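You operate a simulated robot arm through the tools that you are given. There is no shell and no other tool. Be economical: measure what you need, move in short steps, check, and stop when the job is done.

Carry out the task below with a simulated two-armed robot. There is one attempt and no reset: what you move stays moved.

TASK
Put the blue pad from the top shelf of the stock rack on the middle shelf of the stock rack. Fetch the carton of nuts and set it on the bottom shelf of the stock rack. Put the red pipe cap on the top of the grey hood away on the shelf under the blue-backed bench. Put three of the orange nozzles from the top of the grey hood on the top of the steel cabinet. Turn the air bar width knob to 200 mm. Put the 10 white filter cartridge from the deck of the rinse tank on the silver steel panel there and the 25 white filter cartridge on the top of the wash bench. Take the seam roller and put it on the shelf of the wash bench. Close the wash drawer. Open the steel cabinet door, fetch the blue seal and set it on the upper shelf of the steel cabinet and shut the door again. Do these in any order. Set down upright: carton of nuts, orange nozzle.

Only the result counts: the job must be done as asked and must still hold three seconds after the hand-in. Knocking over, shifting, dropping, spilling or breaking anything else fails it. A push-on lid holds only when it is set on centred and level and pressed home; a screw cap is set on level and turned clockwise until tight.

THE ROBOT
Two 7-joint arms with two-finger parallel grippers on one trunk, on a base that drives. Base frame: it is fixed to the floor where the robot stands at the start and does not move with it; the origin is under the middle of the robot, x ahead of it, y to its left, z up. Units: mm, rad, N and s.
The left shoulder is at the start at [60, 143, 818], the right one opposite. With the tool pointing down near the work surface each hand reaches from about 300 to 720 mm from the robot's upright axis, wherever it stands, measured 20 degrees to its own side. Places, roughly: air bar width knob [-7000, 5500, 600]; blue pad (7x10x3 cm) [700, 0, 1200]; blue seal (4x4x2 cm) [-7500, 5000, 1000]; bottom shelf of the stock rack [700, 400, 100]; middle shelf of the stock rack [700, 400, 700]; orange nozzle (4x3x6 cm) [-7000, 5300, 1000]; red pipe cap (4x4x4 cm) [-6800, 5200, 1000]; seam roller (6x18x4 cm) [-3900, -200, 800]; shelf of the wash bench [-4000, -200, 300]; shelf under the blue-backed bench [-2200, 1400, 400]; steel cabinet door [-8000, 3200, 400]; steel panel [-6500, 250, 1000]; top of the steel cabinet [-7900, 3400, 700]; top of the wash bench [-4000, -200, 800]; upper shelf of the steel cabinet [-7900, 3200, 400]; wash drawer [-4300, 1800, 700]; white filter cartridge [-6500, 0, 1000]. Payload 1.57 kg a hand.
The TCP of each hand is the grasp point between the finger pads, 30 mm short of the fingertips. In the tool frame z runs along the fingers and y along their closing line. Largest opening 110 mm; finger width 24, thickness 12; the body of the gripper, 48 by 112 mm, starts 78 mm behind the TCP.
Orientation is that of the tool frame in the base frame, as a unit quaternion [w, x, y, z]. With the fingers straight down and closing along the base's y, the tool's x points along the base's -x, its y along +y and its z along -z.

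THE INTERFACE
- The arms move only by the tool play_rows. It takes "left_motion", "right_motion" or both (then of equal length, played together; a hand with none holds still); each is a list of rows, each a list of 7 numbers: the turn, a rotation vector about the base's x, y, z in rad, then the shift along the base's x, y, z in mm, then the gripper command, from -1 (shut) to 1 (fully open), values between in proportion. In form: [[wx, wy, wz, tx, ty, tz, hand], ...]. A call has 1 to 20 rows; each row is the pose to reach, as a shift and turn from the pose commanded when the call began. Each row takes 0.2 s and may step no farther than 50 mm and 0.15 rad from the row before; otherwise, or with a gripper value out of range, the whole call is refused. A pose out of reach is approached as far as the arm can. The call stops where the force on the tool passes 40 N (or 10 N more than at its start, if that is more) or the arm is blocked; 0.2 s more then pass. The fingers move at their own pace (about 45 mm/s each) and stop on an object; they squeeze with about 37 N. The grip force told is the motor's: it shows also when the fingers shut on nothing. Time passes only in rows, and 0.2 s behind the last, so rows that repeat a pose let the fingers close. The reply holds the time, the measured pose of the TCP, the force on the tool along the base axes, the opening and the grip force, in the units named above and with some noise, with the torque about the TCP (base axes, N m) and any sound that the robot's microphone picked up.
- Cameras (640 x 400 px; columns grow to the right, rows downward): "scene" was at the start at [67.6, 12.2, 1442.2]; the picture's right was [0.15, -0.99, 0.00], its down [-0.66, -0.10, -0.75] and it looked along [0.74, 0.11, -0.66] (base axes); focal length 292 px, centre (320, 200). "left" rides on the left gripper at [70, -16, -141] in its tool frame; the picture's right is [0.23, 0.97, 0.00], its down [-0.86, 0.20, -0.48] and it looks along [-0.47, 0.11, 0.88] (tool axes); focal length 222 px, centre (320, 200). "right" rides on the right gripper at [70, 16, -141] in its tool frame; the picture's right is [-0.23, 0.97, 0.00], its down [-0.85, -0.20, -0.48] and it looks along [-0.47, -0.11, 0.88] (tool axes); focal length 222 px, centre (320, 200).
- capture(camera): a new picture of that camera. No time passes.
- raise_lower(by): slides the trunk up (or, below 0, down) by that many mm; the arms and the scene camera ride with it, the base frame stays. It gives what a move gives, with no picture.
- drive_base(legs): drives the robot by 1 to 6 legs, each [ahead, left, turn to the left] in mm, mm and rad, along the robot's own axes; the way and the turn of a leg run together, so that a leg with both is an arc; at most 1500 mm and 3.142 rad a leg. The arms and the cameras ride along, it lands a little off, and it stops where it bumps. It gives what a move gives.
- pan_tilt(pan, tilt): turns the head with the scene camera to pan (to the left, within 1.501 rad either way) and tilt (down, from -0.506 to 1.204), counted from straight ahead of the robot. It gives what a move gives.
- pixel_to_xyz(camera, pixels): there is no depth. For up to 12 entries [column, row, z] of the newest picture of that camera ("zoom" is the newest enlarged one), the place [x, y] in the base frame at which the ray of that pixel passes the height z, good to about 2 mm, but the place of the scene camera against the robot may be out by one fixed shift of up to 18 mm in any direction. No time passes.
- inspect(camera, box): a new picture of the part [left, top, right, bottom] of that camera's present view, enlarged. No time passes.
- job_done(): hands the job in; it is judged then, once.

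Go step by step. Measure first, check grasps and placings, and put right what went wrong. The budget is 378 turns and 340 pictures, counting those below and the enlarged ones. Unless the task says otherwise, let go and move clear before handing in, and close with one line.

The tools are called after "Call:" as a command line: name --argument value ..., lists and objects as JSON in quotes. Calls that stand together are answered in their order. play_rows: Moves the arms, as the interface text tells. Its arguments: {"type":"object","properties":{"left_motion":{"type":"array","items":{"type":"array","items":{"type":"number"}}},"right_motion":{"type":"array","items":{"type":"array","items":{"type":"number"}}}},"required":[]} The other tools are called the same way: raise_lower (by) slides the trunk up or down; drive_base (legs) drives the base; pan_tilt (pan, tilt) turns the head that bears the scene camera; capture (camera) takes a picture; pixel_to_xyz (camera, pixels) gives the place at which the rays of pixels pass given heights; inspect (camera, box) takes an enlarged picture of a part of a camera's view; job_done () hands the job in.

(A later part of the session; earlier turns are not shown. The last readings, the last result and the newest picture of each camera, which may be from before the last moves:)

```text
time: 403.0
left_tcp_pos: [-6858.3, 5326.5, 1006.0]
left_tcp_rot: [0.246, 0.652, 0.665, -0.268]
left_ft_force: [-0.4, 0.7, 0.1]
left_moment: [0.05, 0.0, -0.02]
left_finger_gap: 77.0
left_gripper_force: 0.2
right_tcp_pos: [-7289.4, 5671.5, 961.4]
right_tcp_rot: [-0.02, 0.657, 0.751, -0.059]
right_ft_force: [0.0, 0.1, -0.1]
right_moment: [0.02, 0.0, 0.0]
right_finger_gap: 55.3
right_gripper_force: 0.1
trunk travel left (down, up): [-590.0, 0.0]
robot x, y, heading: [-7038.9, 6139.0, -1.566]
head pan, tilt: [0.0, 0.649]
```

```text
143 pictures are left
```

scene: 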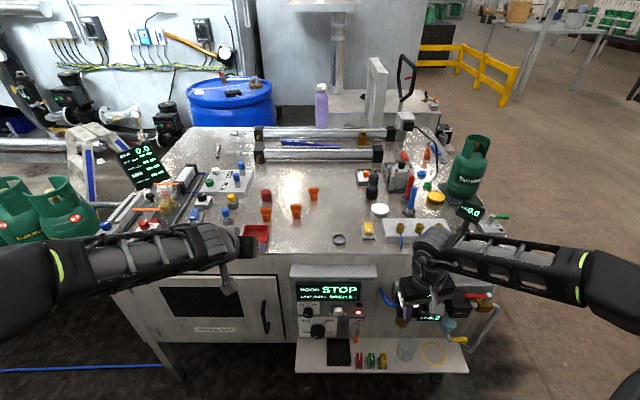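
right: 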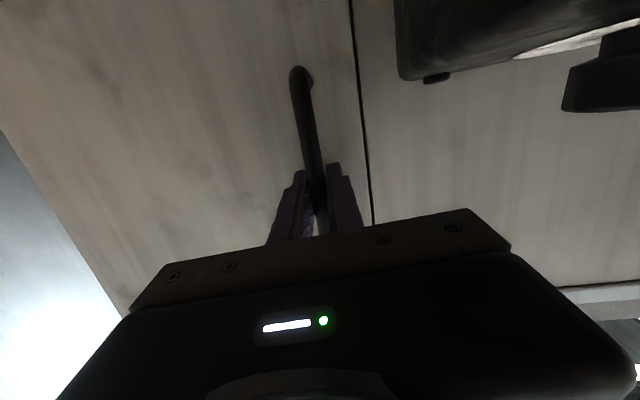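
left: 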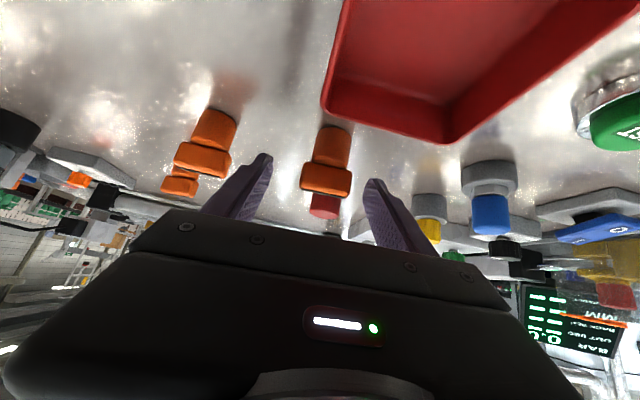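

Call:
pixel_to_xyz --camera "left" --pixels '[[335, 126, 962], [328, 165, 1000], [326, 193, 1020], [326, 180, 1010]]'

Call:
play_rows --left_motion '[[0, 0, 0, 0, 0, 0, -1], [0, 0, 0, 0, 0, 0, -1], [0, 0, 0, 0, 0, 0, -1], [0, 0, 0, 0, 0, 0, -1]]'

Call:
play_rows --left_motion '[[0, 0, 0, 0, 0, 15, -1], [0, 0, 0, 0, 0, 35, -1], [0, 0, 0, 0, 0, 55, -1]]'

Call:
capture --camera "left"

```text
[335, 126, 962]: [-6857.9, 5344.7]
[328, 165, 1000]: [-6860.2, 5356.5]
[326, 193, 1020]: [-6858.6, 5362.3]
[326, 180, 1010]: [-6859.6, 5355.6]
```

```text
time: 404.0
left_tcp_pos: [-6857.5, 5326.3, 1007.6]
left_tcp_rot: [0.247, 0.652, 0.664, -0.268]
left_ft_force: [0.3, 0.2, 0.2]
left_moment: [0.0, -0.02, 0.03]
left_finger_gap: 38.9
left_gripper_force: 29.5
right_tcp_pos: [-7288.3, 5671.5, 962.5]
right_tcp_rot: [-0.02, 0.657, 0.751, -0.058]
right_ft_force: [0.4, 0.2, 0.0]
right_moment: [-0.05, 0.02, -0.02]
right_finger_gap: 54.9
right_gripper_force: 0.1
trunk travel left (down, up): [-590.0, 0.0]
robot x, y, heading: [-7040.9, 6139.3, -1.566]
head pan, tilt: [0.0, 0.649]
```

```text
time: 404.8
left_tcp_pos: [-6858.5, 5330.8, 1063.2]
left_tcp_rot: [0.247, 0.652, 0.665, -0.268]
left_ft_force: [-0.7, -0.3, 0.3]
left_moment: [0.0, -0.02, 0.02]
left_finger_gap: 38.9
left_gripper_force: 37.3
right_tcp_pos: [-7288.3, 5672.8, 961.3]
right_tcp_rot: [-0.019, 0.657, 0.751, -0.058]
right_ft_force: [0.3, 0.4, 0.2]
right_moment: [-0.02, 0.03, 0.0]
right_finger_gap: 55.1
right_gripper_force: 0.0
trunk travel left (down, up): [-590.0, 0.0]
robot x, y, heading: [-7045.0, 6139.9, -1.566]
head pan, tilt: [0.0, 0.649]
```

```text
142 pictures are left
```

left: 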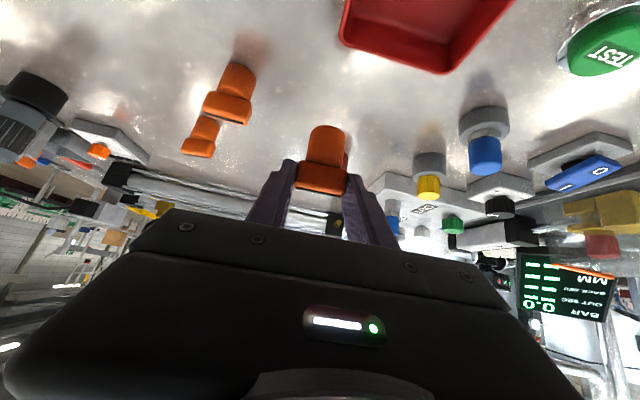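

N1 held. Retract the left hand, shift base left 100/forward 50, and pitch the right hand toward N2.

Call:
play_rows --left_motion '[[0, 0, 0, 10, 40, 20, -1], [0, 0, 0, 20, 80, 40, -1], [0, 0, 0, 30, 120, 50, -1], [0, 0, 0, 40, 160, 55, -1], [0, 0, 0, 50, 200, 55, -1], [0, 0, 0, 60, 240, 55, -1]]'

Call:
drive_base --legs '[[0, 100, 0]]'

Call:
play_rows --right_motion '[[-0.1, 0, 0, 10, 10, 30, 0.4], [-0.2, 0, 0.02, 30, 10, 60, 0.4], [-0.3, 0, 0.04, 60, 5, 90, 0.4], [-0.4, 0, 0.06, 90, 0, 110, 0.4], [-0.5, 0, 0.08, 120, -10, 120, 0.4], [-0.6, 0, 0.09, 150, -30, 120, 0.4], [-0.7, 0, 0.09, 180, -60, 120, 0.4], [-0.7, 0, 0.09, 205, -90, 120, 0.4]]'

Call:
capture --camera "right"

Call:
capture --camera "scene"

```text
time: 406.2
left_tcp_pos: [-6801.4, 5570.3, 1117.8]
left_tcp_rot: [0.246, 0.653, 0.664, -0.269]
left_ft_force: [0.5, 0.1, -0.6]
left_moment: [0.01, -0.01, -0.01]
left_finger_gap: 38.4
left_gripper_force: 37.8
right_tcp_pos: [-7289.4, 5673.2, 962.9]
right_tcp_rot: [-0.02, 0.657, 0.751, -0.059]
right_ft_force: [0.1, -0.8, 0.5]
right_moment: [-0.01, 0.0, 0.0]
right_finger_gap: 55.2
right_gripper_force: 0.2
trunk travel left (down, up): [-590.0, 0.0]
robot x, y, heading: [-7040.7, 6136.7, -1.569]
head pan, tilt: [0.0, 0.649]
```

```text
time: 407.3
left_tcp_pos: [-6699.3, 5568.5, 1118.0]
left_tcp_rot: [0.247, 0.652, 0.665, -0.269]
left_ft_force: [0.2, -0.3, 0.0]
left_moment: [0.01, 0.04, -0.02]
left_finger_gap: 38.7
left_gripper_force: 36.6
right_tcp_pos: [-7185.5, 5673.4, 962.5]
right_tcp_rot: [-0.02, 0.656, 0.752, -0.058]
right_ft_force: [0.6, -0.6, 0.5]
right_moment: [0.0, 0.09, 0.01]
right_finger_gap: 54.7
right_gripper_force: 0.0
trunk travel left (down, up): [-590.0, 0.0]
robot x, y, heading: [-6941.0, 6140.5, -1.564]
head pan, tilt: [0.0, 0.649]
```

```text
time: 409.1
left_tcp_pos: [-6698.2, 5568.2, 1116.7]
left_tcp_rot: [0.246, 0.653, 0.665, -0.268]
left_ft_force: [-0.2, 0.2, -0.9]
left_moment: [0.04, 0.0, -0.01]
left_finger_gap: 38.9
left_gripper_force: 37.3
right_tcp_pos: [-6982.8, 5583.5, 1080.6]
right_tcp_rot: [0.209, 0.591, 0.714, -0.313]
right_ft_force: [0.1, -0.7, -0.4]
right_moment: [-0.04, 0.01, -0.01]
right_finger_gap: 77.1
right_gripper_force: 0.1
trunk travel left (down, up): [-590.0, 0.0]
robot x, y, heading: [-6939.6, 6140.2, -1.567]
head pan, tilt: [0.0, 0.649]
```

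```text
141 pictures are left
```

right: 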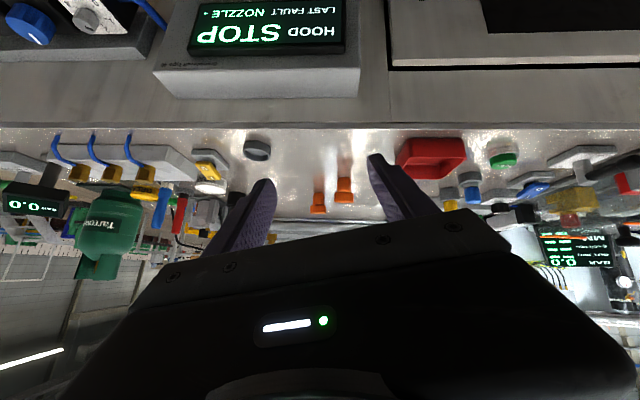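

```text
140 pictures are left
```

scene: 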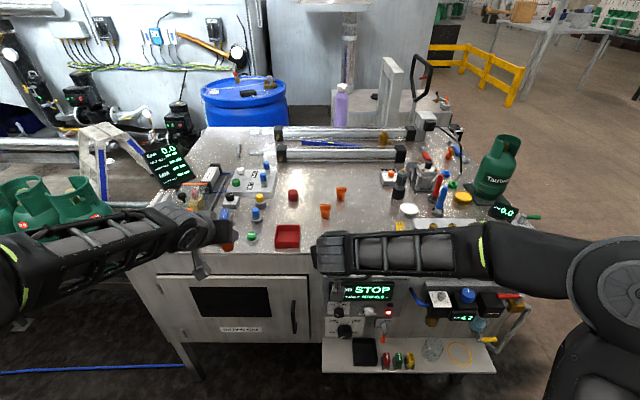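

Straighten the right hand's roll and move above N2.

Call:
play_rows --right_motion '[[0.005, -0.06, -0.035, 8, -35, 0, 0.4], [0.01, -0.12, -0.07, 16, -75, 0, 0.4], [0.015, -0.166, -0.106, 24, -115, -3, 0.4], [0.015, -0.166, -0.106, 30, -155, -6, 0.4], [0.015, -0.166, -0.106, 33, -195, -10, 0.4], [0.015, -0.166, -0.106, 33, -230, -12, 0.4]]'

Call:
capture --camera "right"

```text
time: 410.5
left_tcp_pos: [-6699.8, 5567.7, 1117.9]
left_tcp_rot: [0.246, 0.653, 0.664, -0.268]
left_ft_force: [0.0, -1.1, -1.4]
left_moment: [0.0, 0.02, -0.01]
left_finger_gap: 38.7
left_gripper_force: 37.6
right_tcp_pos: [-6949.6, 5353.0, 1069.7]
right_tcp_rot: [0.246, 0.652, 0.665, -0.268]
right_ft_force: [0.3, -0.3, -0.1]
right_moment: [0.02, 0.0, 0.01]
right_finger_gap: 77.0
right_gripper_force: 0.0
trunk travel left (down, up): [-590.0, 0.0]
robot x, y, heading: [-6939.9, 6142.5, -1.564]
head pan, tilt: [0.0, 0.649]
```

```text
139 pictures are left
```

right: 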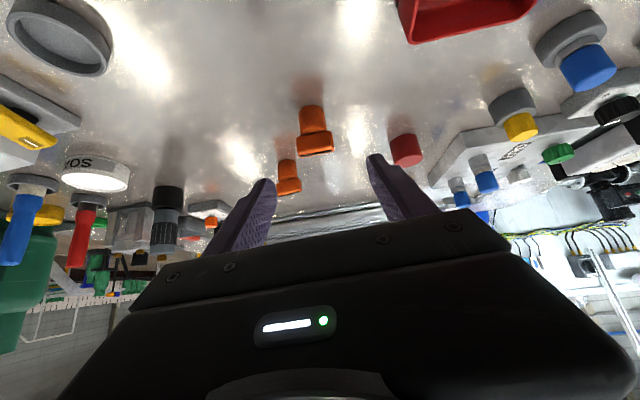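

Call:
pixel_to_xyz --camera "right" --pixels '[[311, 107, 962], [316, 138, 1005], [316, 154, 1022], [287, 160, 962], [404, 134, 962]]'

```text
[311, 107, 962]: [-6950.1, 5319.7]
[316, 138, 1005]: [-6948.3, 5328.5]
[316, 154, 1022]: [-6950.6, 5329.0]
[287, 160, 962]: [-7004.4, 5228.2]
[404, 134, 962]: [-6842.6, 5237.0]
```

Call:
play_rows --right_motion '[[0, 0, 0, 0, -25, 0, 0.4], [0, 0, 0, 0, -49, 0, 0.4], [0, 0, 0, 0, -49, -25, 0.4], [0, 0, 0, 0, -49, -45, 0.4], [0, 0, 0, 0, -49, -63, 0.4]]'

Call:
play_rows --right_motion '[[0, 0, 0, 0, 0, 0, -1], [0, 0, 0, 0, 0, 0, -1], [0, 0, 0, 0, 0, 0, -1], [0, 0, 0, 0, 0, 0, -1]]'

Call:
play_rows --right_motion '[[0, 0, 0, 0, 0, 15, -1], [0, 0, 0, 0, 0, 35, -1], [0, 0, 0, 0, 0, 55, -1]]'

Call:
capture --camera "right"

```text
time: 411.7
left_tcp_pos: [-6699.2, 5569.8, 1117.7]
left_tcp_rot: [0.247, 0.652, 0.665, -0.268]
left_ft_force: [0.1, 1.0, 0.2]
left_moment: [0.02, 0.0, 0.0]
left_finger_gap: 38.8
left_gripper_force: 37.4
right_tcp_pos: [-6949.3, 5304.9, 1006.3]
right_tcp_rot: [0.246, 0.653, 0.664, -0.268]
right_ft_force: [-1.1, -0.3, -0.5]
right_moment: [0.01, 0.02, -0.04]
right_finger_gap: 76.9
right_gripper_force: 0.0
right hand out of reach, approached as far as the arm can: row 2
trunk travel left (down, up): [-590.0, 0.0]
robot x, y, heading: [-6937.1, 6141.1, -1.564]
head pan, tilt: [0.0, 0.649]
```

```text
time: 412.7
left_tcp_pos: [-6699.4, 5569.8, 1118.1]
left_tcp_rot: [0.247, 0.652, 0.664, -0.268]
left_ft_force: [-0.2, 0.5, 0.2]
left_moment: [0.04, 0.01, -0.03]
left_finger_gap: 38.8
left_gripper_force: 37.0
right_tcp_pos: [-6947.6, 5304.6, 1006.3]
right_tcp_rot: [0.246, 0.652, 0.665, -0.268]
right_ft_force: [0.4, -0.5, -0.6]
right_moment: [-0.01, -0.03, 0.03]
right_finger_gap: 38.9
right_gripper_force: 28.9
trunk travel left (down, up): [-590.0, 0.0]
robot x, y, heading: [-6936.3, 6136.7, -1.567]
head pan, tilt: [0.0, 0.649]
```

```text
time: 413.5
left_tcp_pos: [-6699.1, 5568.9, 1118.6]
left_tcp_rot: [0.247, 0.652, 0.664, -0.269]
left_ft_force: [-0.4, 0.3, -1.4]
left_moment: [-0.02, -0.03, 0.03]
left_finger_gap: 38.7
left_gripper_force: 37.6
right_tcp_pos: [-6950.5, 5304.0, 1058.2]
right_tcp_rot: [0.246, 0.653, 0.664, -0.268]
right_ft_force: [-0.2, 0.1, -0.8]
right_moment: [0.01, 0.02, -0.01]
right_finger_gap: 39.1
right_gripper_force: 37.3
right hand out of reach, approached as far as the arm can: row 3
trunk travel left (down, up): [-590.0, 0.0]
robot x, y, heading: [-6941.9, 6138.2, -1.567]
head pan, tilt: [0.0, 0.649]
```

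```text
138 pictures are left
```

right: 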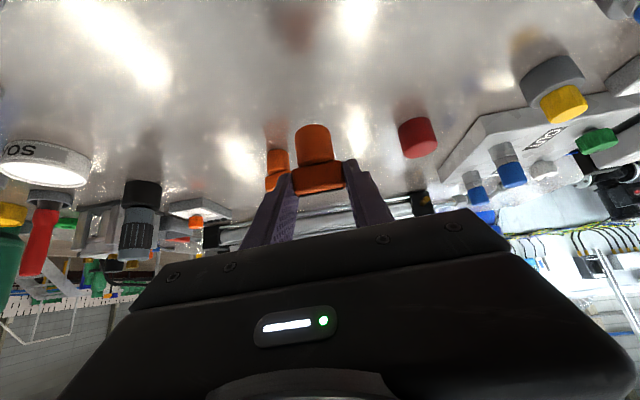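

N2 held. Retract the right hand, then drive: strafe right along the walkway, then south to the cabinet.

Call:
play_rows --right_motion '[[0, 0, 0, -10, 40, 20, -1], [0, 0, 0, -25, 80, 35, -1], [0, 0, 0, -45, 120, 45, -1], [0, 0, 0, -65, 160, 50, -1], [0, 0, 0, -85, 200, 50, -1], [0, 0, 0, -105, 235, 50, -1], [0, 0, 0, -120, 270, 50, -1]]'

Call:
drive_base --legs '[[-80, 0, 0], [0, -900, 0], [0, -850, 0], [1450, 0, 0], [1450, 0, 0]]'

Call:
pan_tilt --pan 0.6 --tilt 0.5

Call:
capture --camera "scene"

```text
time: 415.1
left_tcp_pos: [-6700.6, 5569.5, 1118.6]
left_tcp_rot: [0.247, 0.653, 0.664, -0.269]
left_ft_force: [0.0, 0.1, -0.2]
left_moment: [-0.02, 0.01, 0.03]
left_finger_gap: 39.0
left_gripper_force: 37.2
right_tcp_pos: [-7070.2, 5575.7, 1112.0]
right_tcp_rot: [0.247, 0.652, 0.665, -0.268]
right_ft_force: [0.4, -0.5, -0.7]
right_moment: [-0.01, -0.02, -0.02]
right_finger_gap: 38.9
right_gripper_force: 37.2
trunk travel left (down, up): [-590.0, 0.0]
robot x, y, heading: [-6939.8, 6141.9, -1.57]
head pan, tilt: [0.0, 0.649]
```

```text
time: 438.4
left_tcp_pos: [-8428.9, 2739.6, 1117.0]
left_tcp_rot: [0.25, 0.645, 0.672, -0.266]
left_ft_force: [0.6, -0.5, -0.2]
left_moment: [-0.02, -0.01, -0.03]
left_finger_gap: 38.8
left_gripper_force: 37.4
right_tcp_pos: [-8800.0, 2735.9, 1113.0]
right_tcp_rot: [0.249, 0.645, 0.672, -0.265]
right_ft_force: [-0.5, -0.6, 0.2]
right_moment: [0.03, 0.01, -0.01]
right_finger_gap: 38.6
right_gripper_force: 36.6
trunk travel left (down, up): [-590.0, 0.0]
robot x, y, heading: [-8683.7, 3305.3, -1.541]
head pan, tilt: [0.0, 0.649]
```

```text
time: 439.4
left_tcp_pos: [-8430.4, 2739.4, 1118.7]
left_tcp_rot: [0.25, 0.645, 0.672, -0.264]
left_ft_force: [-0.2, 0.5, -0.7]
left_moment: [0.0, 0.0, 0.02]
left_finger_gap: 38.5
left_gripper_force: 37.7
right_tcp_pos: [-8800.2, 2736.0, 1112.1]
right_tcp_rot: [0.25, 0.644, 0.672, -0.265]
right_ft_force: [0.0, 0.4, 0.2]
right_moment: [0.02, 0.02, 0.0]
right_finger_gap: 38.9
right_gripper_force: 36.9
trunk travel left (down, up): [-590.0, 0.0]
robot x, y, heading: [-8683.8, 3306.9, -1.547]
head pan, tilt: [0.6, 0.499]
```

```text
137 pictures are left
```

scene: 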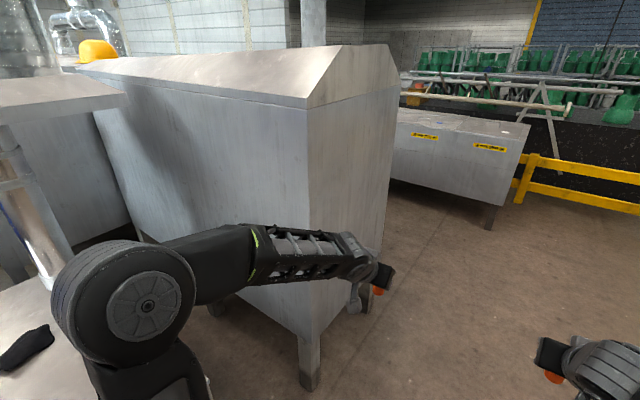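

Call:
pixel_to_xyz --camera "scene" --pixels '[[308, 385, 0], [396, 95, 1250], [308, 105, 1250], [270, 330, 300]]'

```text
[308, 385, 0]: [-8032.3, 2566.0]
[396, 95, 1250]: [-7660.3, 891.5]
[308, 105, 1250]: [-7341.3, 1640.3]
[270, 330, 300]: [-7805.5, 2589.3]
```

Clear to turn. Face the cabinet and lower the trunk.

Call:
drive_base --legs '[[0, 0, 1.547], [0, -120, 0]]'

Call:
raise_lower --by -270

Call:
pan_tilt --pan 0 --tilt 0.65

Call:
capture --camera "scene"

```text
time: 444.4
left_tcp_pos: [-8112.7, 3433.0, 1118.5]
left_tcp_rot: [0.365, -0.013, 0.931, -0.013]
left_ft_force: [0.9, -1.2, -0.7]
left_moment: [0.04, -0.02, 0.03]
left_finger_gap: 39.1
left_gripper_force: 37.3
right_tcp_pos: [-8113.6, 3060.8, 1112.4]
right_tcp_rot: [0.363, -0.013, 0.932, -0.013]
right_ft_force: [-0.5, -0.1, -0.5]
right_moment: [0.06, 0.02, 0.04]
right_finger_gap: 38.9
right_gripper_force: 36.8
trunk travel left (down, up): [-590.0, 0.0]
robot x, y, heading: [-8680.5, 3186.7, 0.016]
head pan, tilt: [0.6, 0.499]
```

```text
time: 447.1
left_tcp_pos: [-8111.7, 3432.8, 848.8]
left_tcp_rot: [0.364, -0.013, 0.931, -0.013]
left_ft_force: [0.2, 0.0, -0.5]
left_moment: [-0.01, 0.03, 0.01]
left_finger_gap: 38.9
left_gripper_force: 37.4
right_tcp_pos: [-8113.2, 3063.2, 842.2]
right_tcp_rot: [0.363, -0.013, 0.931, -0.013]
right_ft_force: [-0.1, -0.1, -0.6]
right_moment: [-0.01, -0.04, 0.02]
right_finger_gap: 38.8
right_gripper_force: 37.0
trunk travel left (down, up): [-320.0, 270.0]
robot x, y, heading: [-8679.3, 3188.0, 0.014]
head pan, tilt: [0.6, 0.499]
```

```text
time: 448.1
left_tcp_pos: [-8111.4, 3433.6, 848.9]
left_tcp_rot: [0.364, -0.013, 0.931, -0.014]
left_ft_force: [-0.4, 0.8, 0.1]
left_moment: [-0.02, -0.01, 0.03]
left_finger_gap: 38.7
left_gripper_force: 37.4
right_tcp_pos: [-8113.2, 3062.5, 843.3]
right_tcp_rot: [0.364, -0.012, 0.931, -0.014]
right_ft_force: [0.4, 1.2, 0.1]
right_moment: [-0.02, -0.01, -0.02]
right_finger_gap: 38.9
right_gripper_force: 36.9
trunk travel left (down, up): [-320.0, 270.0]
robot x, y, heading: [-8680.9, 3190.3, 0.017]
head pan, tilt: [0.0, 0.649]
```

```text
136 pictures are left
```

scene: 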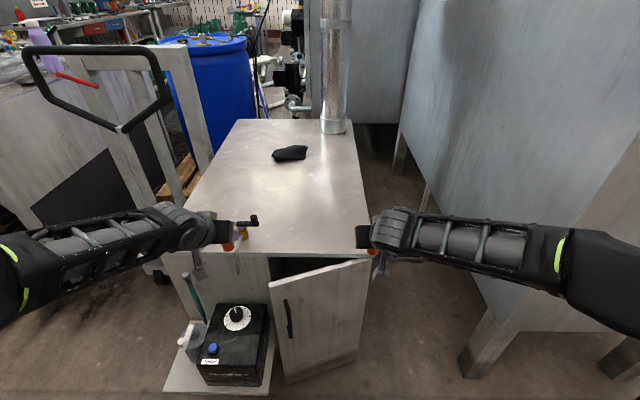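

Place N2 (right) first at about (-7950,3115).

Call:
play_rows --right_motion '[[0, 0, 0, 40, 15, 0, -1], [0, 0, 0, 80, 30, 0, -1], [0, 0, 0, 120, 45, -15, -1], [0, 0, 0, 160, 52, -40, -1], [0, 0, 0, 163, 52, -70, -1], [0, 0, 0, 163, 52, -82, -1]]'

Call:
capture --camera "right"

Call:
inspect --camera "scene" --box '[200, 150, 420, 280]'

```text
time: 449.5
left_tcp_pos: [-8114.5, 3433.9, 851.0]
left_tcp_rot: [0.366, -0.013, 0.931, -0.013]
left_ft_force: [0.2, -0.3, -0.9]
left_moment: [-0.04, 0.0, 0.0]
left_finger_gap: 38.7
left_gripper_force: 37.0
right_tcp_pos: [-7948.2, 3116.2, 771.3]
right_tcp_rot: [0.372, -0.012, 0.928, -0.013]
right_ft_force: [2.5, -4.0, 36.3]
right_moment: [0.06, -0.3, -0.08]
right_finger_gap: 38.4
right_gripper_force: 37.9
trunk travel left (down, up): [-320.0, 270.0]
robot x, y, heading: [-8681.0, 3189.6, 0.013]
head pan, tilt: [0.0, 0.649]
```

```text
135 pictures are left
```

right: 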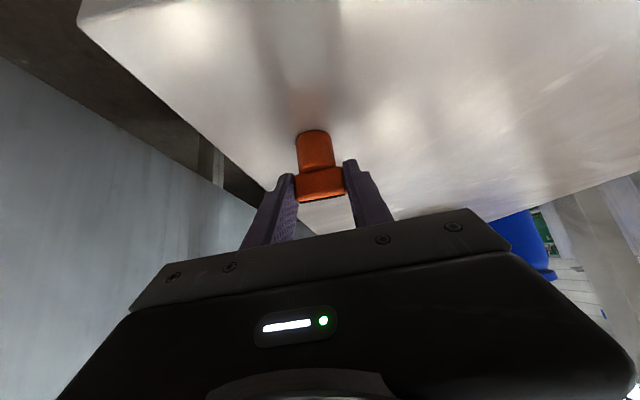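

```text
2.91 times, centred on (310, 215) of scene
```

zoom: 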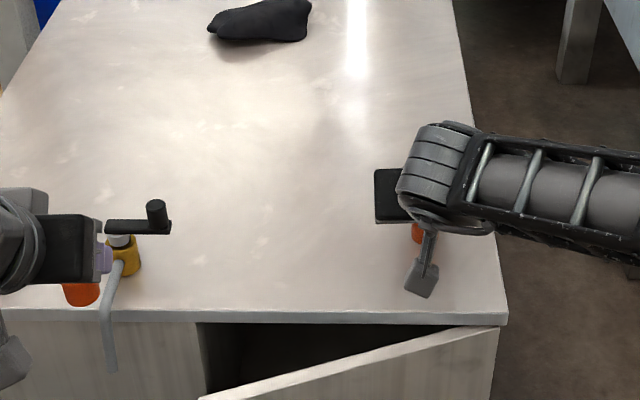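

Touched the top (36 N). Ease up 8 mm and open.

Call:
play_rows --right_motion '[[0, 0, 0, 0, 0, 8, -1], [0, 0, 0, 0, 0, 8, -1]]'

```text
time: 450.1
left_tcp_pos: [-8113.7, 3434.3, 848.3]
left_tcp_rot: [0.364, -0.014, 0.931, -0.014]
left_ft_force: [0.4, -0.4, -0.7]
left_moment: [0.0, 0.01, -0.01]
left_finger_gap: 38.6
left_gripper_force: 37.1
right_tcp_pos: [-7949.2, 3116.6, 770.3]
right_tcp_rot: [0.365, -0.012, 0.931, -0.013]
right_ft_force: [7.7, 2.1, 20.6]
right_moment: [0.32, -0.67, -0.06]
right_finger_gap: 38.9
right_gripper_force: 36.8
trunk travel left (down, up): [-320.0, 270.0]
robot x, y, heading: [-8677.8, 3189.4, 0.017]
head pan, tilt: [0.0, 0.649]
```

Call:
play_rows --right_motion '[[0, 0, 0, 0, 0, 4, -1], [0, 0, 0, 0, 0, 5, 0.1], [0, 0, 0, 0, 0, 5, 0.3], [0, 0, 0, 0, 0, 5, 0.3], [0, 0, 0, 0, 0, 35, 0.3], [0, 0, 0, 0, 0, 75, 0.3], [0, 0, 0, -40, 0, 95, 0.3], [0, 0, 0, -85, -15, 100, 0.3], [0, 0, 0, -130, -30, 100, 0.3]]'

Call:
inspect --camera "scene" --box '[200, 150, 420, 280]'

Call:
capture --camera "right"

```text
time: 452.1
left_tcp_pos: [-8112.1, 3433.3, 848.9]
left_tcp_rot: [0.364, -0.014, 0.931, -0.013]
left_ft_force: [-0.5, -0.4, 0.5]
left_moment: [-0.02, 0.01, 0.01]
left_finger_gap: 38.6
left_gripper_force: 37.0
right_tcp_pos: [-8082.1, 3084.6, 868.3]
right_tcp_rot: [0.365, -0.013, 0.931, -0.014]
right_ft_force: [0.5, -0.6, -0.1]
right_moment: [0.01, 0.0, 0.04]
right_finger_gap: 71.7
right_gripper_force: 0.0
trunk travel left (down, up): [-320.0, 270.0]
robot x, y, heading: [-8682.8, 3189.4, 0.015]
head pan, tilt: [0.0, 0.649]
```

```text
2.91 times, centred on (310, 215) of scene
```

zoom: 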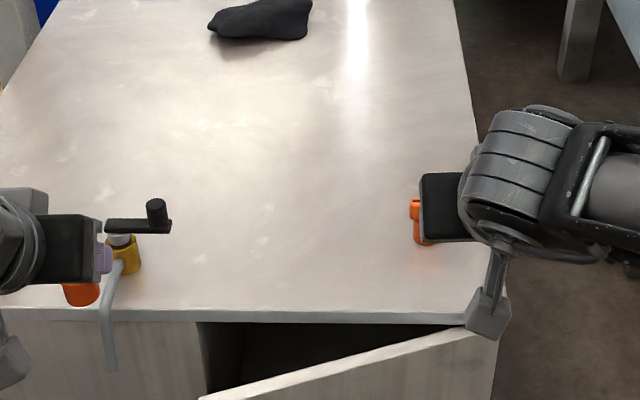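

```text
132 pictures are left
```

right: 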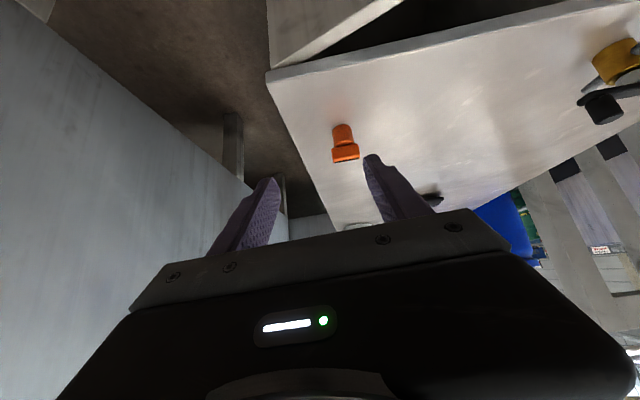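

N2 stands upright. Now the left hand with N1: up, over to y≈3260, forward, and down.

Call:
play_rows --left_motion '[[0, 0, 0, -10, -20, 30, -1], [0, 0, 0, -10, -60, 40, -1], [0, 0, 0, 0, -105, 40, -1], [0, 0, 0, 30, -145, 40, -1], [0, 0, 0, 70, -175, 35, -1], [0, 0, 0, 115, -178, 20, -1], [0, 0, 0, 155, -178, 0, -1], [0, 0, 0, 165, -178, -30, -1], [0, 0, 0, 165, -178, -55, -1], [0, 0, 0, 165, -178, -68, -1]]'

Call:
capture --camera "left"

Call:
inspect --camera "scene" --box '[200, 150, 420, 280]'

```text
refused: row 5 steps farther than a row can; nothing moved
```

```text
131 pictures are left
```

left: 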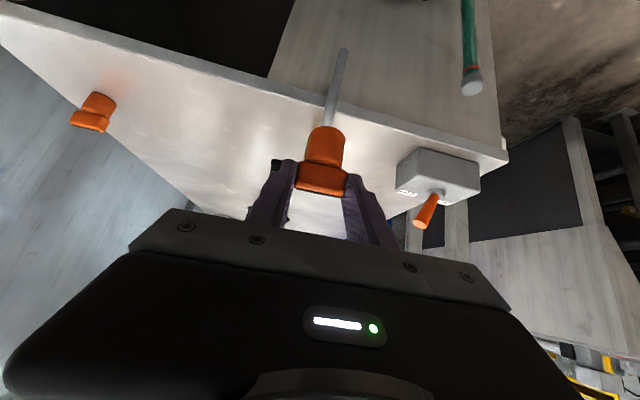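

```text
2.91 times, centred on (310, 215) of scene
```

zoom: 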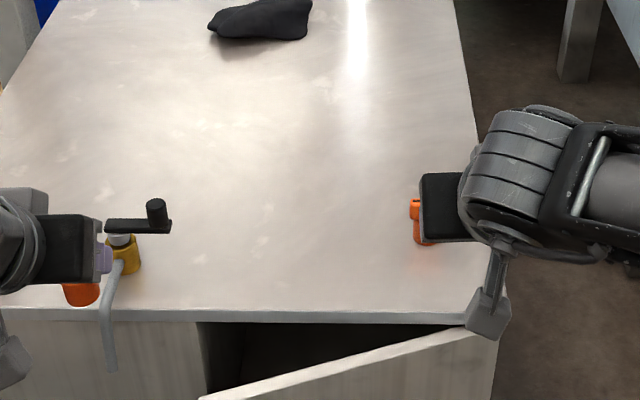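

The left hand is beside the valve handle, so I'll first go back and up, then over.

Call:
play_rows --left_motion '[[0, 0, 0, -25, 0, 15, -1], [0, 0, 0, -50, 0, 40, -1], [0, 0, 0, -50, -40, 55, -1], [0, 0, 0, -50, -85, 55, -1], [0, 0, 0, -40, -130, 55, -1], [0, 0, 0, -10, -165, 50, -1], [0, 0, 0, 35, -180, 40, -1], [0, 0, 0, 80, -180, 30, -1], [0, 0, 0, 125, -180, 20, -1], [0, 0, 0, 163, -180, 0, -1], [0, 0, 0, 163, -180, -35, -1], [0, 0, 0, 163, -180, -62, -1], [0, 0, 0, 163, -180, -70, -1]]'

Call:
capture --camera "left"

Call:
inspect --camera "scene" --box '[200, 150, 420, 280]'

```text
time: 454.9
left_tcp_pos: [-7948.0, 3254.1, 777.4]
left_tcp_rot: [0.364, -0.013, 0.931, -0.014]
left_ft_force: [0.0, -0.7, -0.2]
left_moment: [-0.01, 0.01, -0.01]
left_finger_gap: 39.1
left_gripper_force: 37.0
right_tcp_pos: [-8081.1, 3084.9, 867.6]
right_tcp_rot: [0.364, -0.012, 0.931, -0.014]
right_ft_force: [0.3, -0.4, 0.2]
right_moment: [0.0, 0.01, 0.0]
right_finger_gap: 71.6
right_gripper_force: 0.1
trunk travel left (down, up): [-320.0, 270.0]
robot x, y, heading: [-8680.2, 3192.2, 0.013]
head pan, tilt: [0.0, 0.649]
```

```text
129 pictures are left
```

left: 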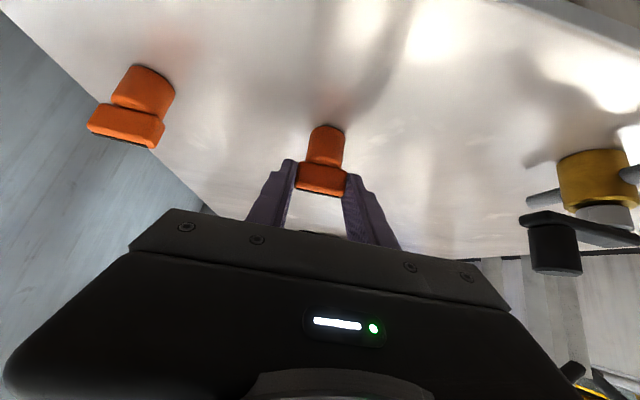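

```text
2.91 times, centred on (310, 215) of scene
```

zoom: 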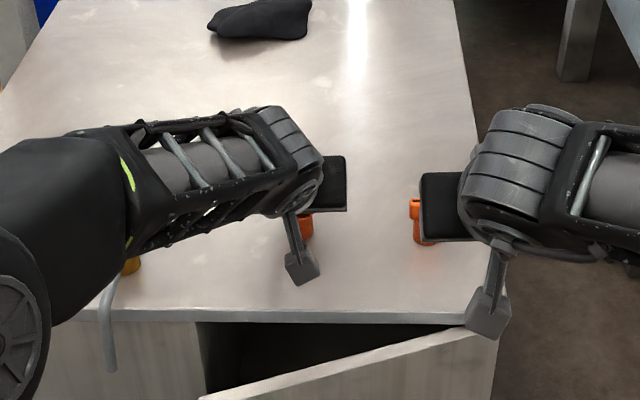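

Call:
play_rows --left_motion '[[0, 0, 0, 0, 0, -2, -1], [0, 0, 0, 0, 0, -4, -1], [0, 0, 0, 0, 0, -6, -1], [0, 0, 0, 0, 0, -7, -1]]'

```text
time: 455.9
left_tcp_pos: [-7948.5, 3253.6, 776.5]
left_tcp_rot: [0.369, -0.012, 0.929, -0.015]
left_ft_force: [-0.5, 0.5, 28.1]
left_moment: [0.34, -0.2, 0.03]
left_finger_gap: 38.8
left_gripper_force: 37.2
right_tcp_pos: [-8082.9, 3084.9, 869.0]
right_tcp_rot: [0.365, -0.013, 0.931, -0.013]
right_ft_force: [-0.6, 0.1, -0.2]
right_moment: [0.01, 0.01, 0.03]
right_finger_gap: 71.5
right_gripper_force: 0.0
trunk travel left (down, up): [-320.0, 270.0]
robot x, y, heading: [-8677.2, 3190.7, 0.017]
head pan, tilt: [0.0, 0.649]
```

Contact. Ease up 6 mm, release and lift straight up.

Call:
play_rows --left_motion '[[0, 0, 0, 0, 0, 6, -1], [0, 0, 0, 0, 0, 6, 0.1], [0, 0, 0, 0, 0, 6, 0.3], [0, 0, 0, 0, 0, 6, 0.3], [0, 0, 0, 0, 0, 35, 0.3], [0, 0, 0, 0, 0, 75, 0.3], [0, 0, 0, -40, 5, 95, 0.3], [0, 0, 0, -85, 20, 110, 0.3], [0, 0, 0, -130, 50, 120, 0.3], [0, 0, 0, -170, 80, 120, 0.3]]'

Call:
capture --camera "scene"

Call:
inspect --camera "scene" --box '[200, 150, 420, 280]'

```text
refused: row 9 steps farther than a row can; nothing moved
```

```text
127 pictures are left
```

scene: 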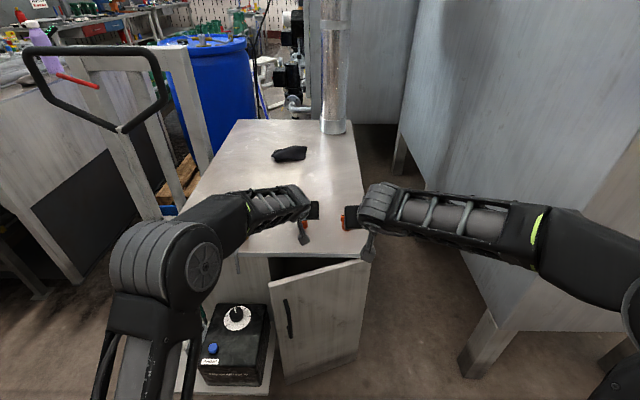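

```text
2.91 times, centred on (310, 215) of scene
```

zoom: 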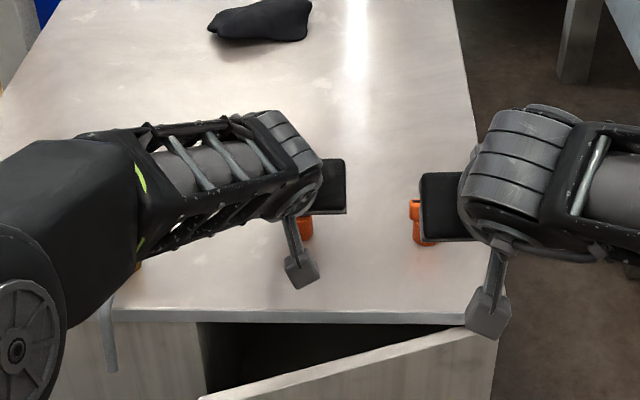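

Call:
play_rows --left_motion '[[0, 0, 0, 0, 0, 6, -1], [0, 0, 0, 0, 0, 6, 0.1], [0, 0, 0, 0, 0, 6, 0.3], [0, 0, 0, 0, 0, 6, 0.3], [0, 0, 0, 0, 0, 35, 0.3], [0, 0, 0, 0, 0, 75, 0.3], [0, 0, 0, -40, 5, 95, 0.3], [0, 0, 0, -80, 15, 110, 0.3], [0, 0, 0, -120, 35, 120, 0.3], [0, 0, 0, -160, 55, 120, 0.3]]'

Call:
inspect --camera "scene" --box '[200, 150, 420, 280]'

```text
time: 458.1
left_tcp_pos: [-8109.1, 3305.8, 893.4]
left_tcp_rot: [0.364, -0.013, 0.931, -0.013]
left_ft_force: [0.0, -0.7, -0.8]
left_moment: [0.0, -0.02, -0.02]
left_finger_gap: 71.6
left_gripper_force: 0.2
right_tcp_pos: [-8080.2, 3086.1, 867.9]
right_tcp_rot: [0.365, -0.011, 0.931, -0.015]
right_ft_force: [0.5, 0.3, 0.0]
right_moment: [0.08, 0.01, 0.0]
right_finger_gap: 71.5
right_gripper_force: 0.1
trunk travel left (down, up): [-320.0, 270.0]
robot x, y, heading: [-8682.1, 3188.7, 0.014]
head pan, tilt: [0.0, 0.649]
```

```text
2.91 times, centred on (310, 215) of scene
```

zoom: 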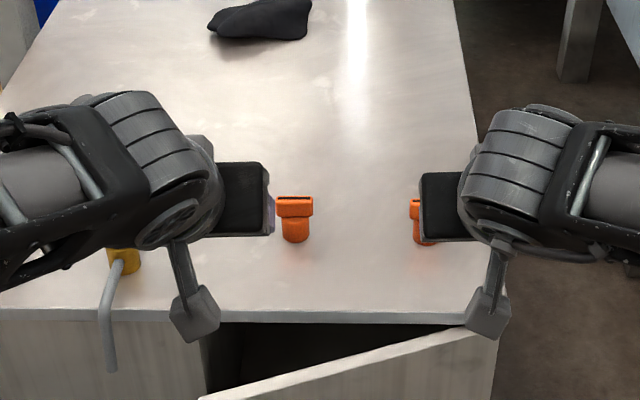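

Two nozzles are standing on the cabinet. Return to the hood for the third nozzle and the blue seal, retracing the path.

Call:
raise_lower --by 270

Call:
drive_base --legs '[[-40, 120, 0], [0, 0, -1.58], [-1450, 0, 0], [-1390, 0, 0], [0, 1200, 0]]'

Call:
pan_tilt --pan 0 --tilt 0.65

Call:
capture --camera "scene"

```text
time: 460.9
left_tcp_pos: [-8107.7, 3305.9, 1163.1]
left_tcp_rot: [0.364, -0.013, 0.931, -0.014]
left_ft_force: [0.5, -0.5, 0.0]
left_moment: [0.0, -0.02, 0.02]
left_finger_gap: 71.7
left_gripper_force: 0.2
right_tcp_pos: [-8081.1, 3086.6, 1137.3]
right_tcp_rot: [0.364, -0.012, 0.931, -0.014]
right_ft_force: [0.1, 0.5, -0.4]
right_moment: [0.0, 0.0, 0.01]
right_finger_gap: 71.4
right_gripper_force: 0.1
trunk travel left (down, up): [-590.0, 0.0]
robot x, y, heading: [-8682.3, 3181.9, 0.012]
head pan, tilt: [0.0, 0.649]
```

```text
time: 484.9
left_tcp_pos: [-7429.7, 5538.9, 1164.5]
left_tcp_rot: [0.248, 0.65, 0.667, -0.267]
left_ft_force: [0.0, 0.5, 0.2]
left_moment: [0.0, 0.03, 0.0]
left_finger_gap: 71.5
left_gripper_force: 0.1
right_tcp_pos: [-7650.2, 5514.4, 1137.5]
right_tcp_rot: [0.247, 0.65, 0.667, -0.267]
right_ft_force: [0.7, -0.4, -0.2]
right_moment: [-0.03, 0.01, 0.02]
right_finger_gap: 71.9
right_gripper_force: 0.0
trunk travel left (down, up): [-590.0, 0.0]
robot x, y, heading: [-7545.2, 6111.9, -1.556]
head pan, tilt: [0.0, 0.649]
```

```text
time: 485.5
left_tcp_pos: [-7429.9, 5540.8, 1164.0]
left_tcp_rot: [0.248, 0.65, 0.667, -0.267]
left_ft_force: [0.5, -0.9, 0.5]
left_moment: [0.02, 0.02, 0.01]
left_finger_gap: 71.7
left_gripper_force: 0.1
right_tcp_pos: [-7652.1, 5514.9, 1138.7]
right_tcp_rot: [0.247, 0.65, 0.667, -0.267]
right_ft_force: [-0.2, 0.7, 0.5]
right_moment: [-0.01, -0.01, 0.01]
right_finger_gap: 71.4
right_gripper_force: 0.0
trunk travel left (down, up): [-590.0, 0.0]
robot x, y, heading: [-7544.4, 6114.6, -1.56]
head pan, tilt: [0.0, 0.649]
```

```text
124 pictures are left
```

scene: 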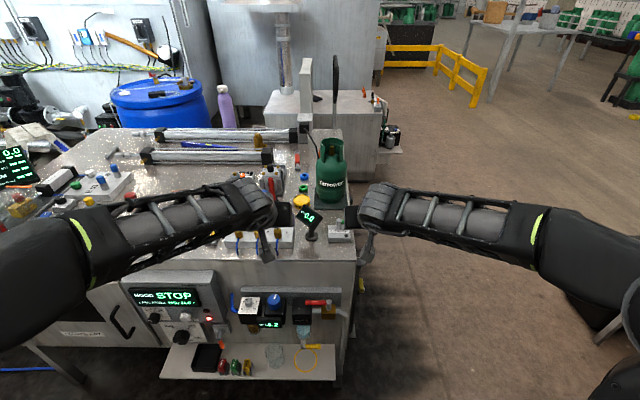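

Call:
inspect --camera "scene" --box '[240, 110, 370, 240]'

Call:
capture --camera "left"

Call:
capture --camera "right"

```text
3.08 times, centred on (305, 175) of scene
```

zoom: 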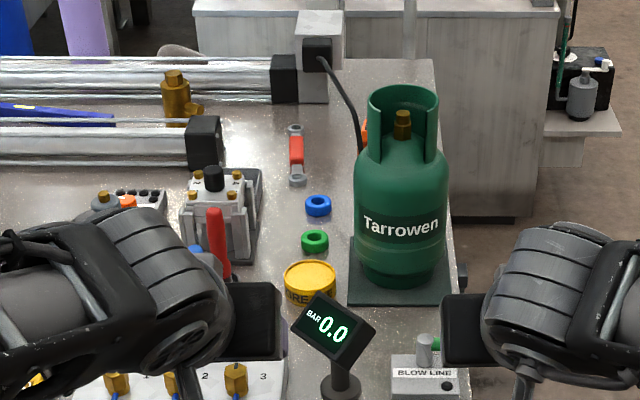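

```text
122 pictures are left
```

left: 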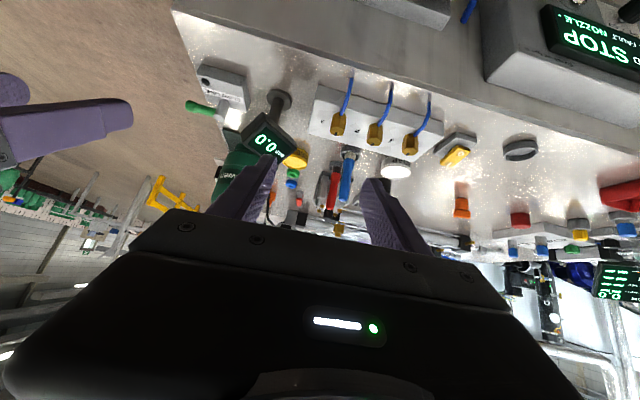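

```text
121 pictures are left
```

right: 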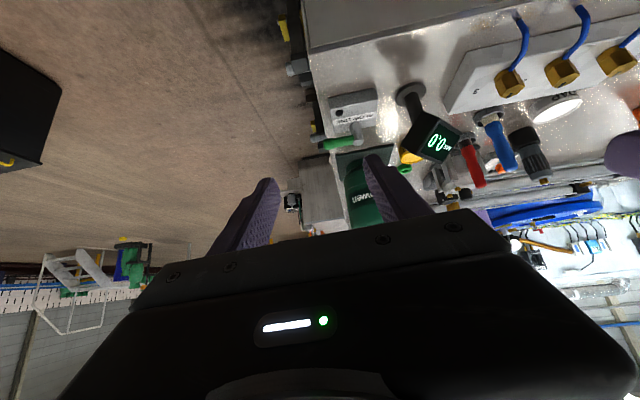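

Measure the ring and its neighbours.

Call:
pixel_to_xyz --camera "zoom" --pixels '[[318, 207, 972], [315, 244, 972], [310, 310, 965], [340, 395, 962], [335, 325, 1080], [403, 285, 965], [355, 250, 970], [225, 275, 970], [262, 225, 970], [360, 152, 965], [295, 180, 965], [320, 100, 1000]]'

Call:
pixel_to_xyz --camera "left" --pixels '[[292, 183, 975], [295, 172, 975], [292, 158, 975], [278, 105, 962], [262, 140, 1080]]'

Call:
inspect --camera "left" --box '[200, 60, 420, 220]'

```text
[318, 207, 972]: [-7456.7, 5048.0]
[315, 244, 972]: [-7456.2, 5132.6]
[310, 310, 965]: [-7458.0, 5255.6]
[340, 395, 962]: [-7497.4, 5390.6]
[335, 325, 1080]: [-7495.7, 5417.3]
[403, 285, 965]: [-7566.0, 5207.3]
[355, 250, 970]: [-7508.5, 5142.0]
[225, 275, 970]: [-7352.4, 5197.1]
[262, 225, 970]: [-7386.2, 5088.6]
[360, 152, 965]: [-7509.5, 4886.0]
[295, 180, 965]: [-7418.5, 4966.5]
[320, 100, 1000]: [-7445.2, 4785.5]
```

```text
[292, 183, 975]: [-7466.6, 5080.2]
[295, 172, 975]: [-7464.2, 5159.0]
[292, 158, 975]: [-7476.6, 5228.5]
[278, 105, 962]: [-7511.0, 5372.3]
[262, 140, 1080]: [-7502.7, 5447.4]
```

```text
2.50 times, centred on (310, 140) of left
```

zoom: 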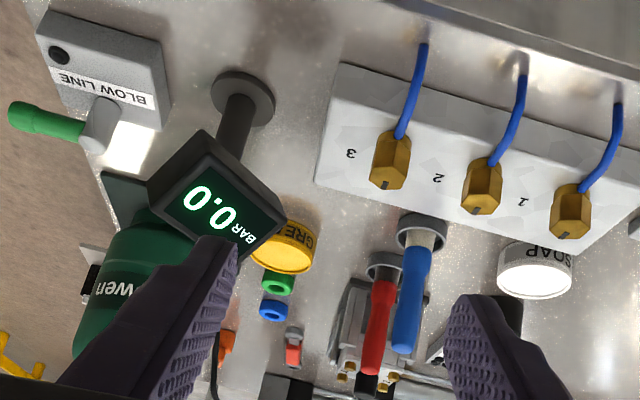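

Ring at ≈(-7470,5055); with the left hand from +y it clears the bottle. Retract the right hand first, then move the base closer.

Call:
play_rows --right_motion '[[0, 0, 0, -30, 35, 0, 0], [0, 0, 0, -60, 70, 0, 0], [0, 0, 0, -90, 105, 0, 0], [0, 0, 0, -110, 140, 0, 0]]'

Call:
drive_base --legs '[[0, -70, -0.01], [160, 0, 0]]'

Call:
capture --camera "scene"

Call:
capture --camera "left"

```text
time: 486.5
left_tcp_pos: [-7430.8, 5541.0, 1164.1]
left_tcp_rot: [0.248, 0.65, 0.667, -0.267]
left_ft_force: [-0.7, -0.9, -1.3]
left_moment: [0.01, -0.06, 0.0]
left_finger_gap: 71.7
left_gripper_force: 0.0
right_tcp_pos: [-7763.8, 5655.8, 1135.3]
right_tcp_rot: [0.248, 0.649, 0.668, -0.267]
right_ft_force: [-0.2, -0.2, 0.3]
right_moment: [-0.02, -0.02, -0.01]
right_finger_gap: 54.9
right_gripper_force: 0.0
trunk travel left (down, up): [-590.0, 0.0]
robot x, y, heading: [-7550.1, 6115.2, -1.558]
head pan, tilt: [0.0, 0.649]
```

```text
time: 488.5
left_tcp_pos: [-7501.2, 5381.0, 1162.5]
left_tcp_rot: [0.247, 0.652, 0.665, -0.268]
left_ft_force: [0.1, -0.1, 0.7]
left_moment: [0.02, 0.03, 0.04]
left_finger_gap: 71.3
left_gripper_force: 0.2
right_tcp_pos: [-7834.5, 5498.4, 1134.8]
right_tcp_rot: [0.246, 0.653, 0.665, -0.267]
right_ft_force: [-0.4, 0.3, 0.8]
right_moment: [0.02, -0.01, 0.0]
right_finger_gap: 54.9
right_gripper_force: 0.0
trunk travel left (down, up): [-590.0, 0.0]
robot x, y, heading: [-7612.6, 5956.4, -1.564]
head pan, tilt: [0.0, 0.649]
```

```text
119 pictures are left
```

scene: 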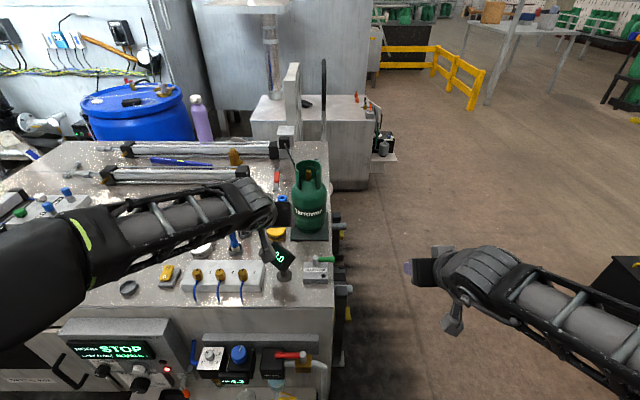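

```text
118 pictures are left
```

left: 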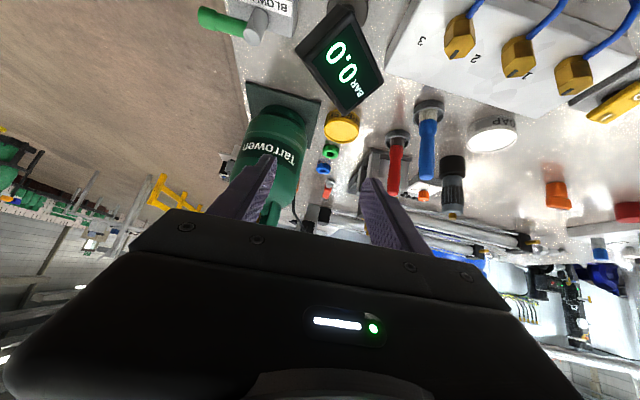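

Ring visible at (324,167). Move the base 60 closer, then bring the left hand in over a clear line (x≈-7445) at height.

Call:
drive_base --legs '[[60, 0, 0]]'

Call:
play_rows --left_motion '[[0, 0, -0.04, 20, -20, -10, 0.02], [0, 0, -0.08, 40, -40, -20, 0.02], [0, 0, -0.12, 55, -75, -30, 0.02], [0, 0, -0.12, 57, -115, -40, 0.02], [0, 0, -0.12, 57, -155, -55, 0.02], [0, 0, -0.12, 55, -195, -70, 0.02]]'

Call:
capture --camera "left"

Call:
capture --camera "scene"

```text
time: 489.5
left_tcp_pos: [-7502.4, 5320.1, 1163.3]
left_tcp_rot: [0.246, 0.654, 0.664, -0.268]
left_ft_force: [0.1, 0.0, -0.4]
left_moment: [0.03, 0.02, 0.03]
left_finger_gap: 71.3
left_gripper_force: 0.0
right_tcp_pos: [-7834.4, 5436.7, 1134.1]
right_tcp_rot: [0.245, 0.654, 0.664, -0.268]
right_ft_force: [0.3, -0.4, 0.8]
right_moment: [-0.04, -0.01, 0.0]
right_finger_gap: 55.0
right_gripper_force: 0.0
trunk travel left (down, up): [-590.0, 0.0]
robot x, y, heading: [-7615.6, 5895.4, -1.568]
head pan, tilt: [0.0, 0.649]
```

```text
time: 490.9
left_tcp_pos: [-7451.1, 5125.4, 1092.3]
left_tcp_rot: [0.229, 0.692, 0.624, -0.282]
left_ft_force: [-0.9, 0.4, 0.3]
left_moment: [0.02, 0.0, -0.04]
left_finger_gap: 56.1
left_gripper_force: 0.1
right_tcp_pos: [-7835.9, 5437.3, 1135.2]
right_tcp_rot: [0.246, 0.653, 0.664, -0.268]
right_ft_force: [0.3, 0.0, 0.7]
right_moment: [-0.04, -0.02, 0.01]
right_finger_gap: 55.0
right_gripper_force: 0.1
trunk travel left (down, up): [-590.0, 0.0]
robot x, y, heading: [-7613.4, 5893.9, -1.569]
head pan, tilt: [0.0, 0.649]
```

```text
117 pictures are left
```

left: 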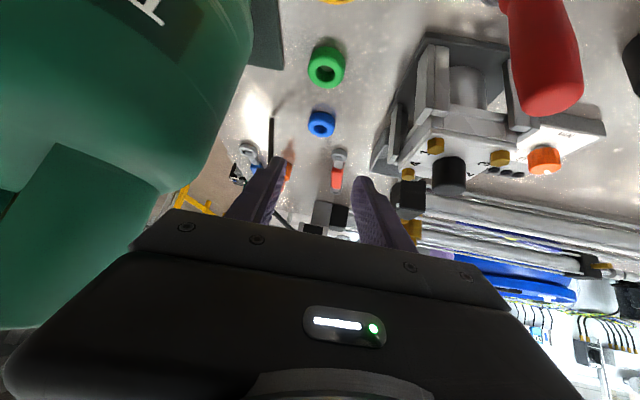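

```text
116 pictures are left
```

scene: 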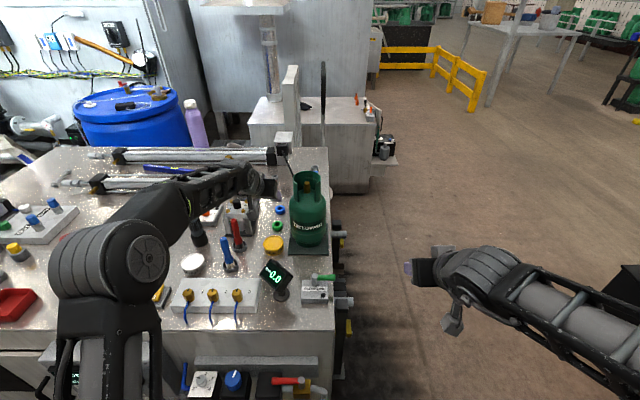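

Call:
pixel_to_xyz --camera "left" --pixels '[[321, 123, 972], [308, 123, 972], [335, 122, 972], [321, 110, 965], [321, 136, 980]]'

Call:
inspect --camera "left" --box '[260, 30, 400, 200]'

```text
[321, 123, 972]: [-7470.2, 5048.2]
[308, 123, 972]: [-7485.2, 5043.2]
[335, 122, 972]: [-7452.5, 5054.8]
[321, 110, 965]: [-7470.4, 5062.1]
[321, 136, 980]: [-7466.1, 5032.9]
```

```text
2.35 times, centred on (330, 115) of left
```

zoom: 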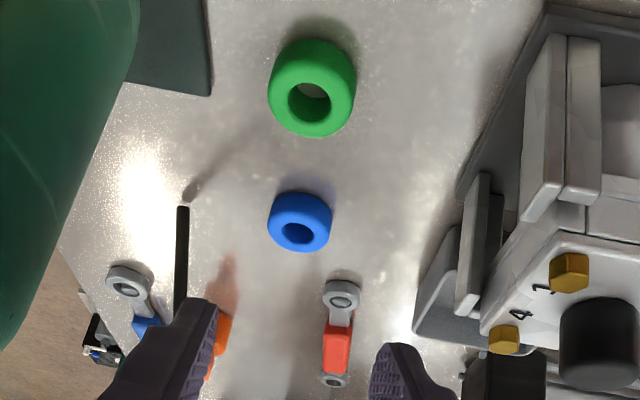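

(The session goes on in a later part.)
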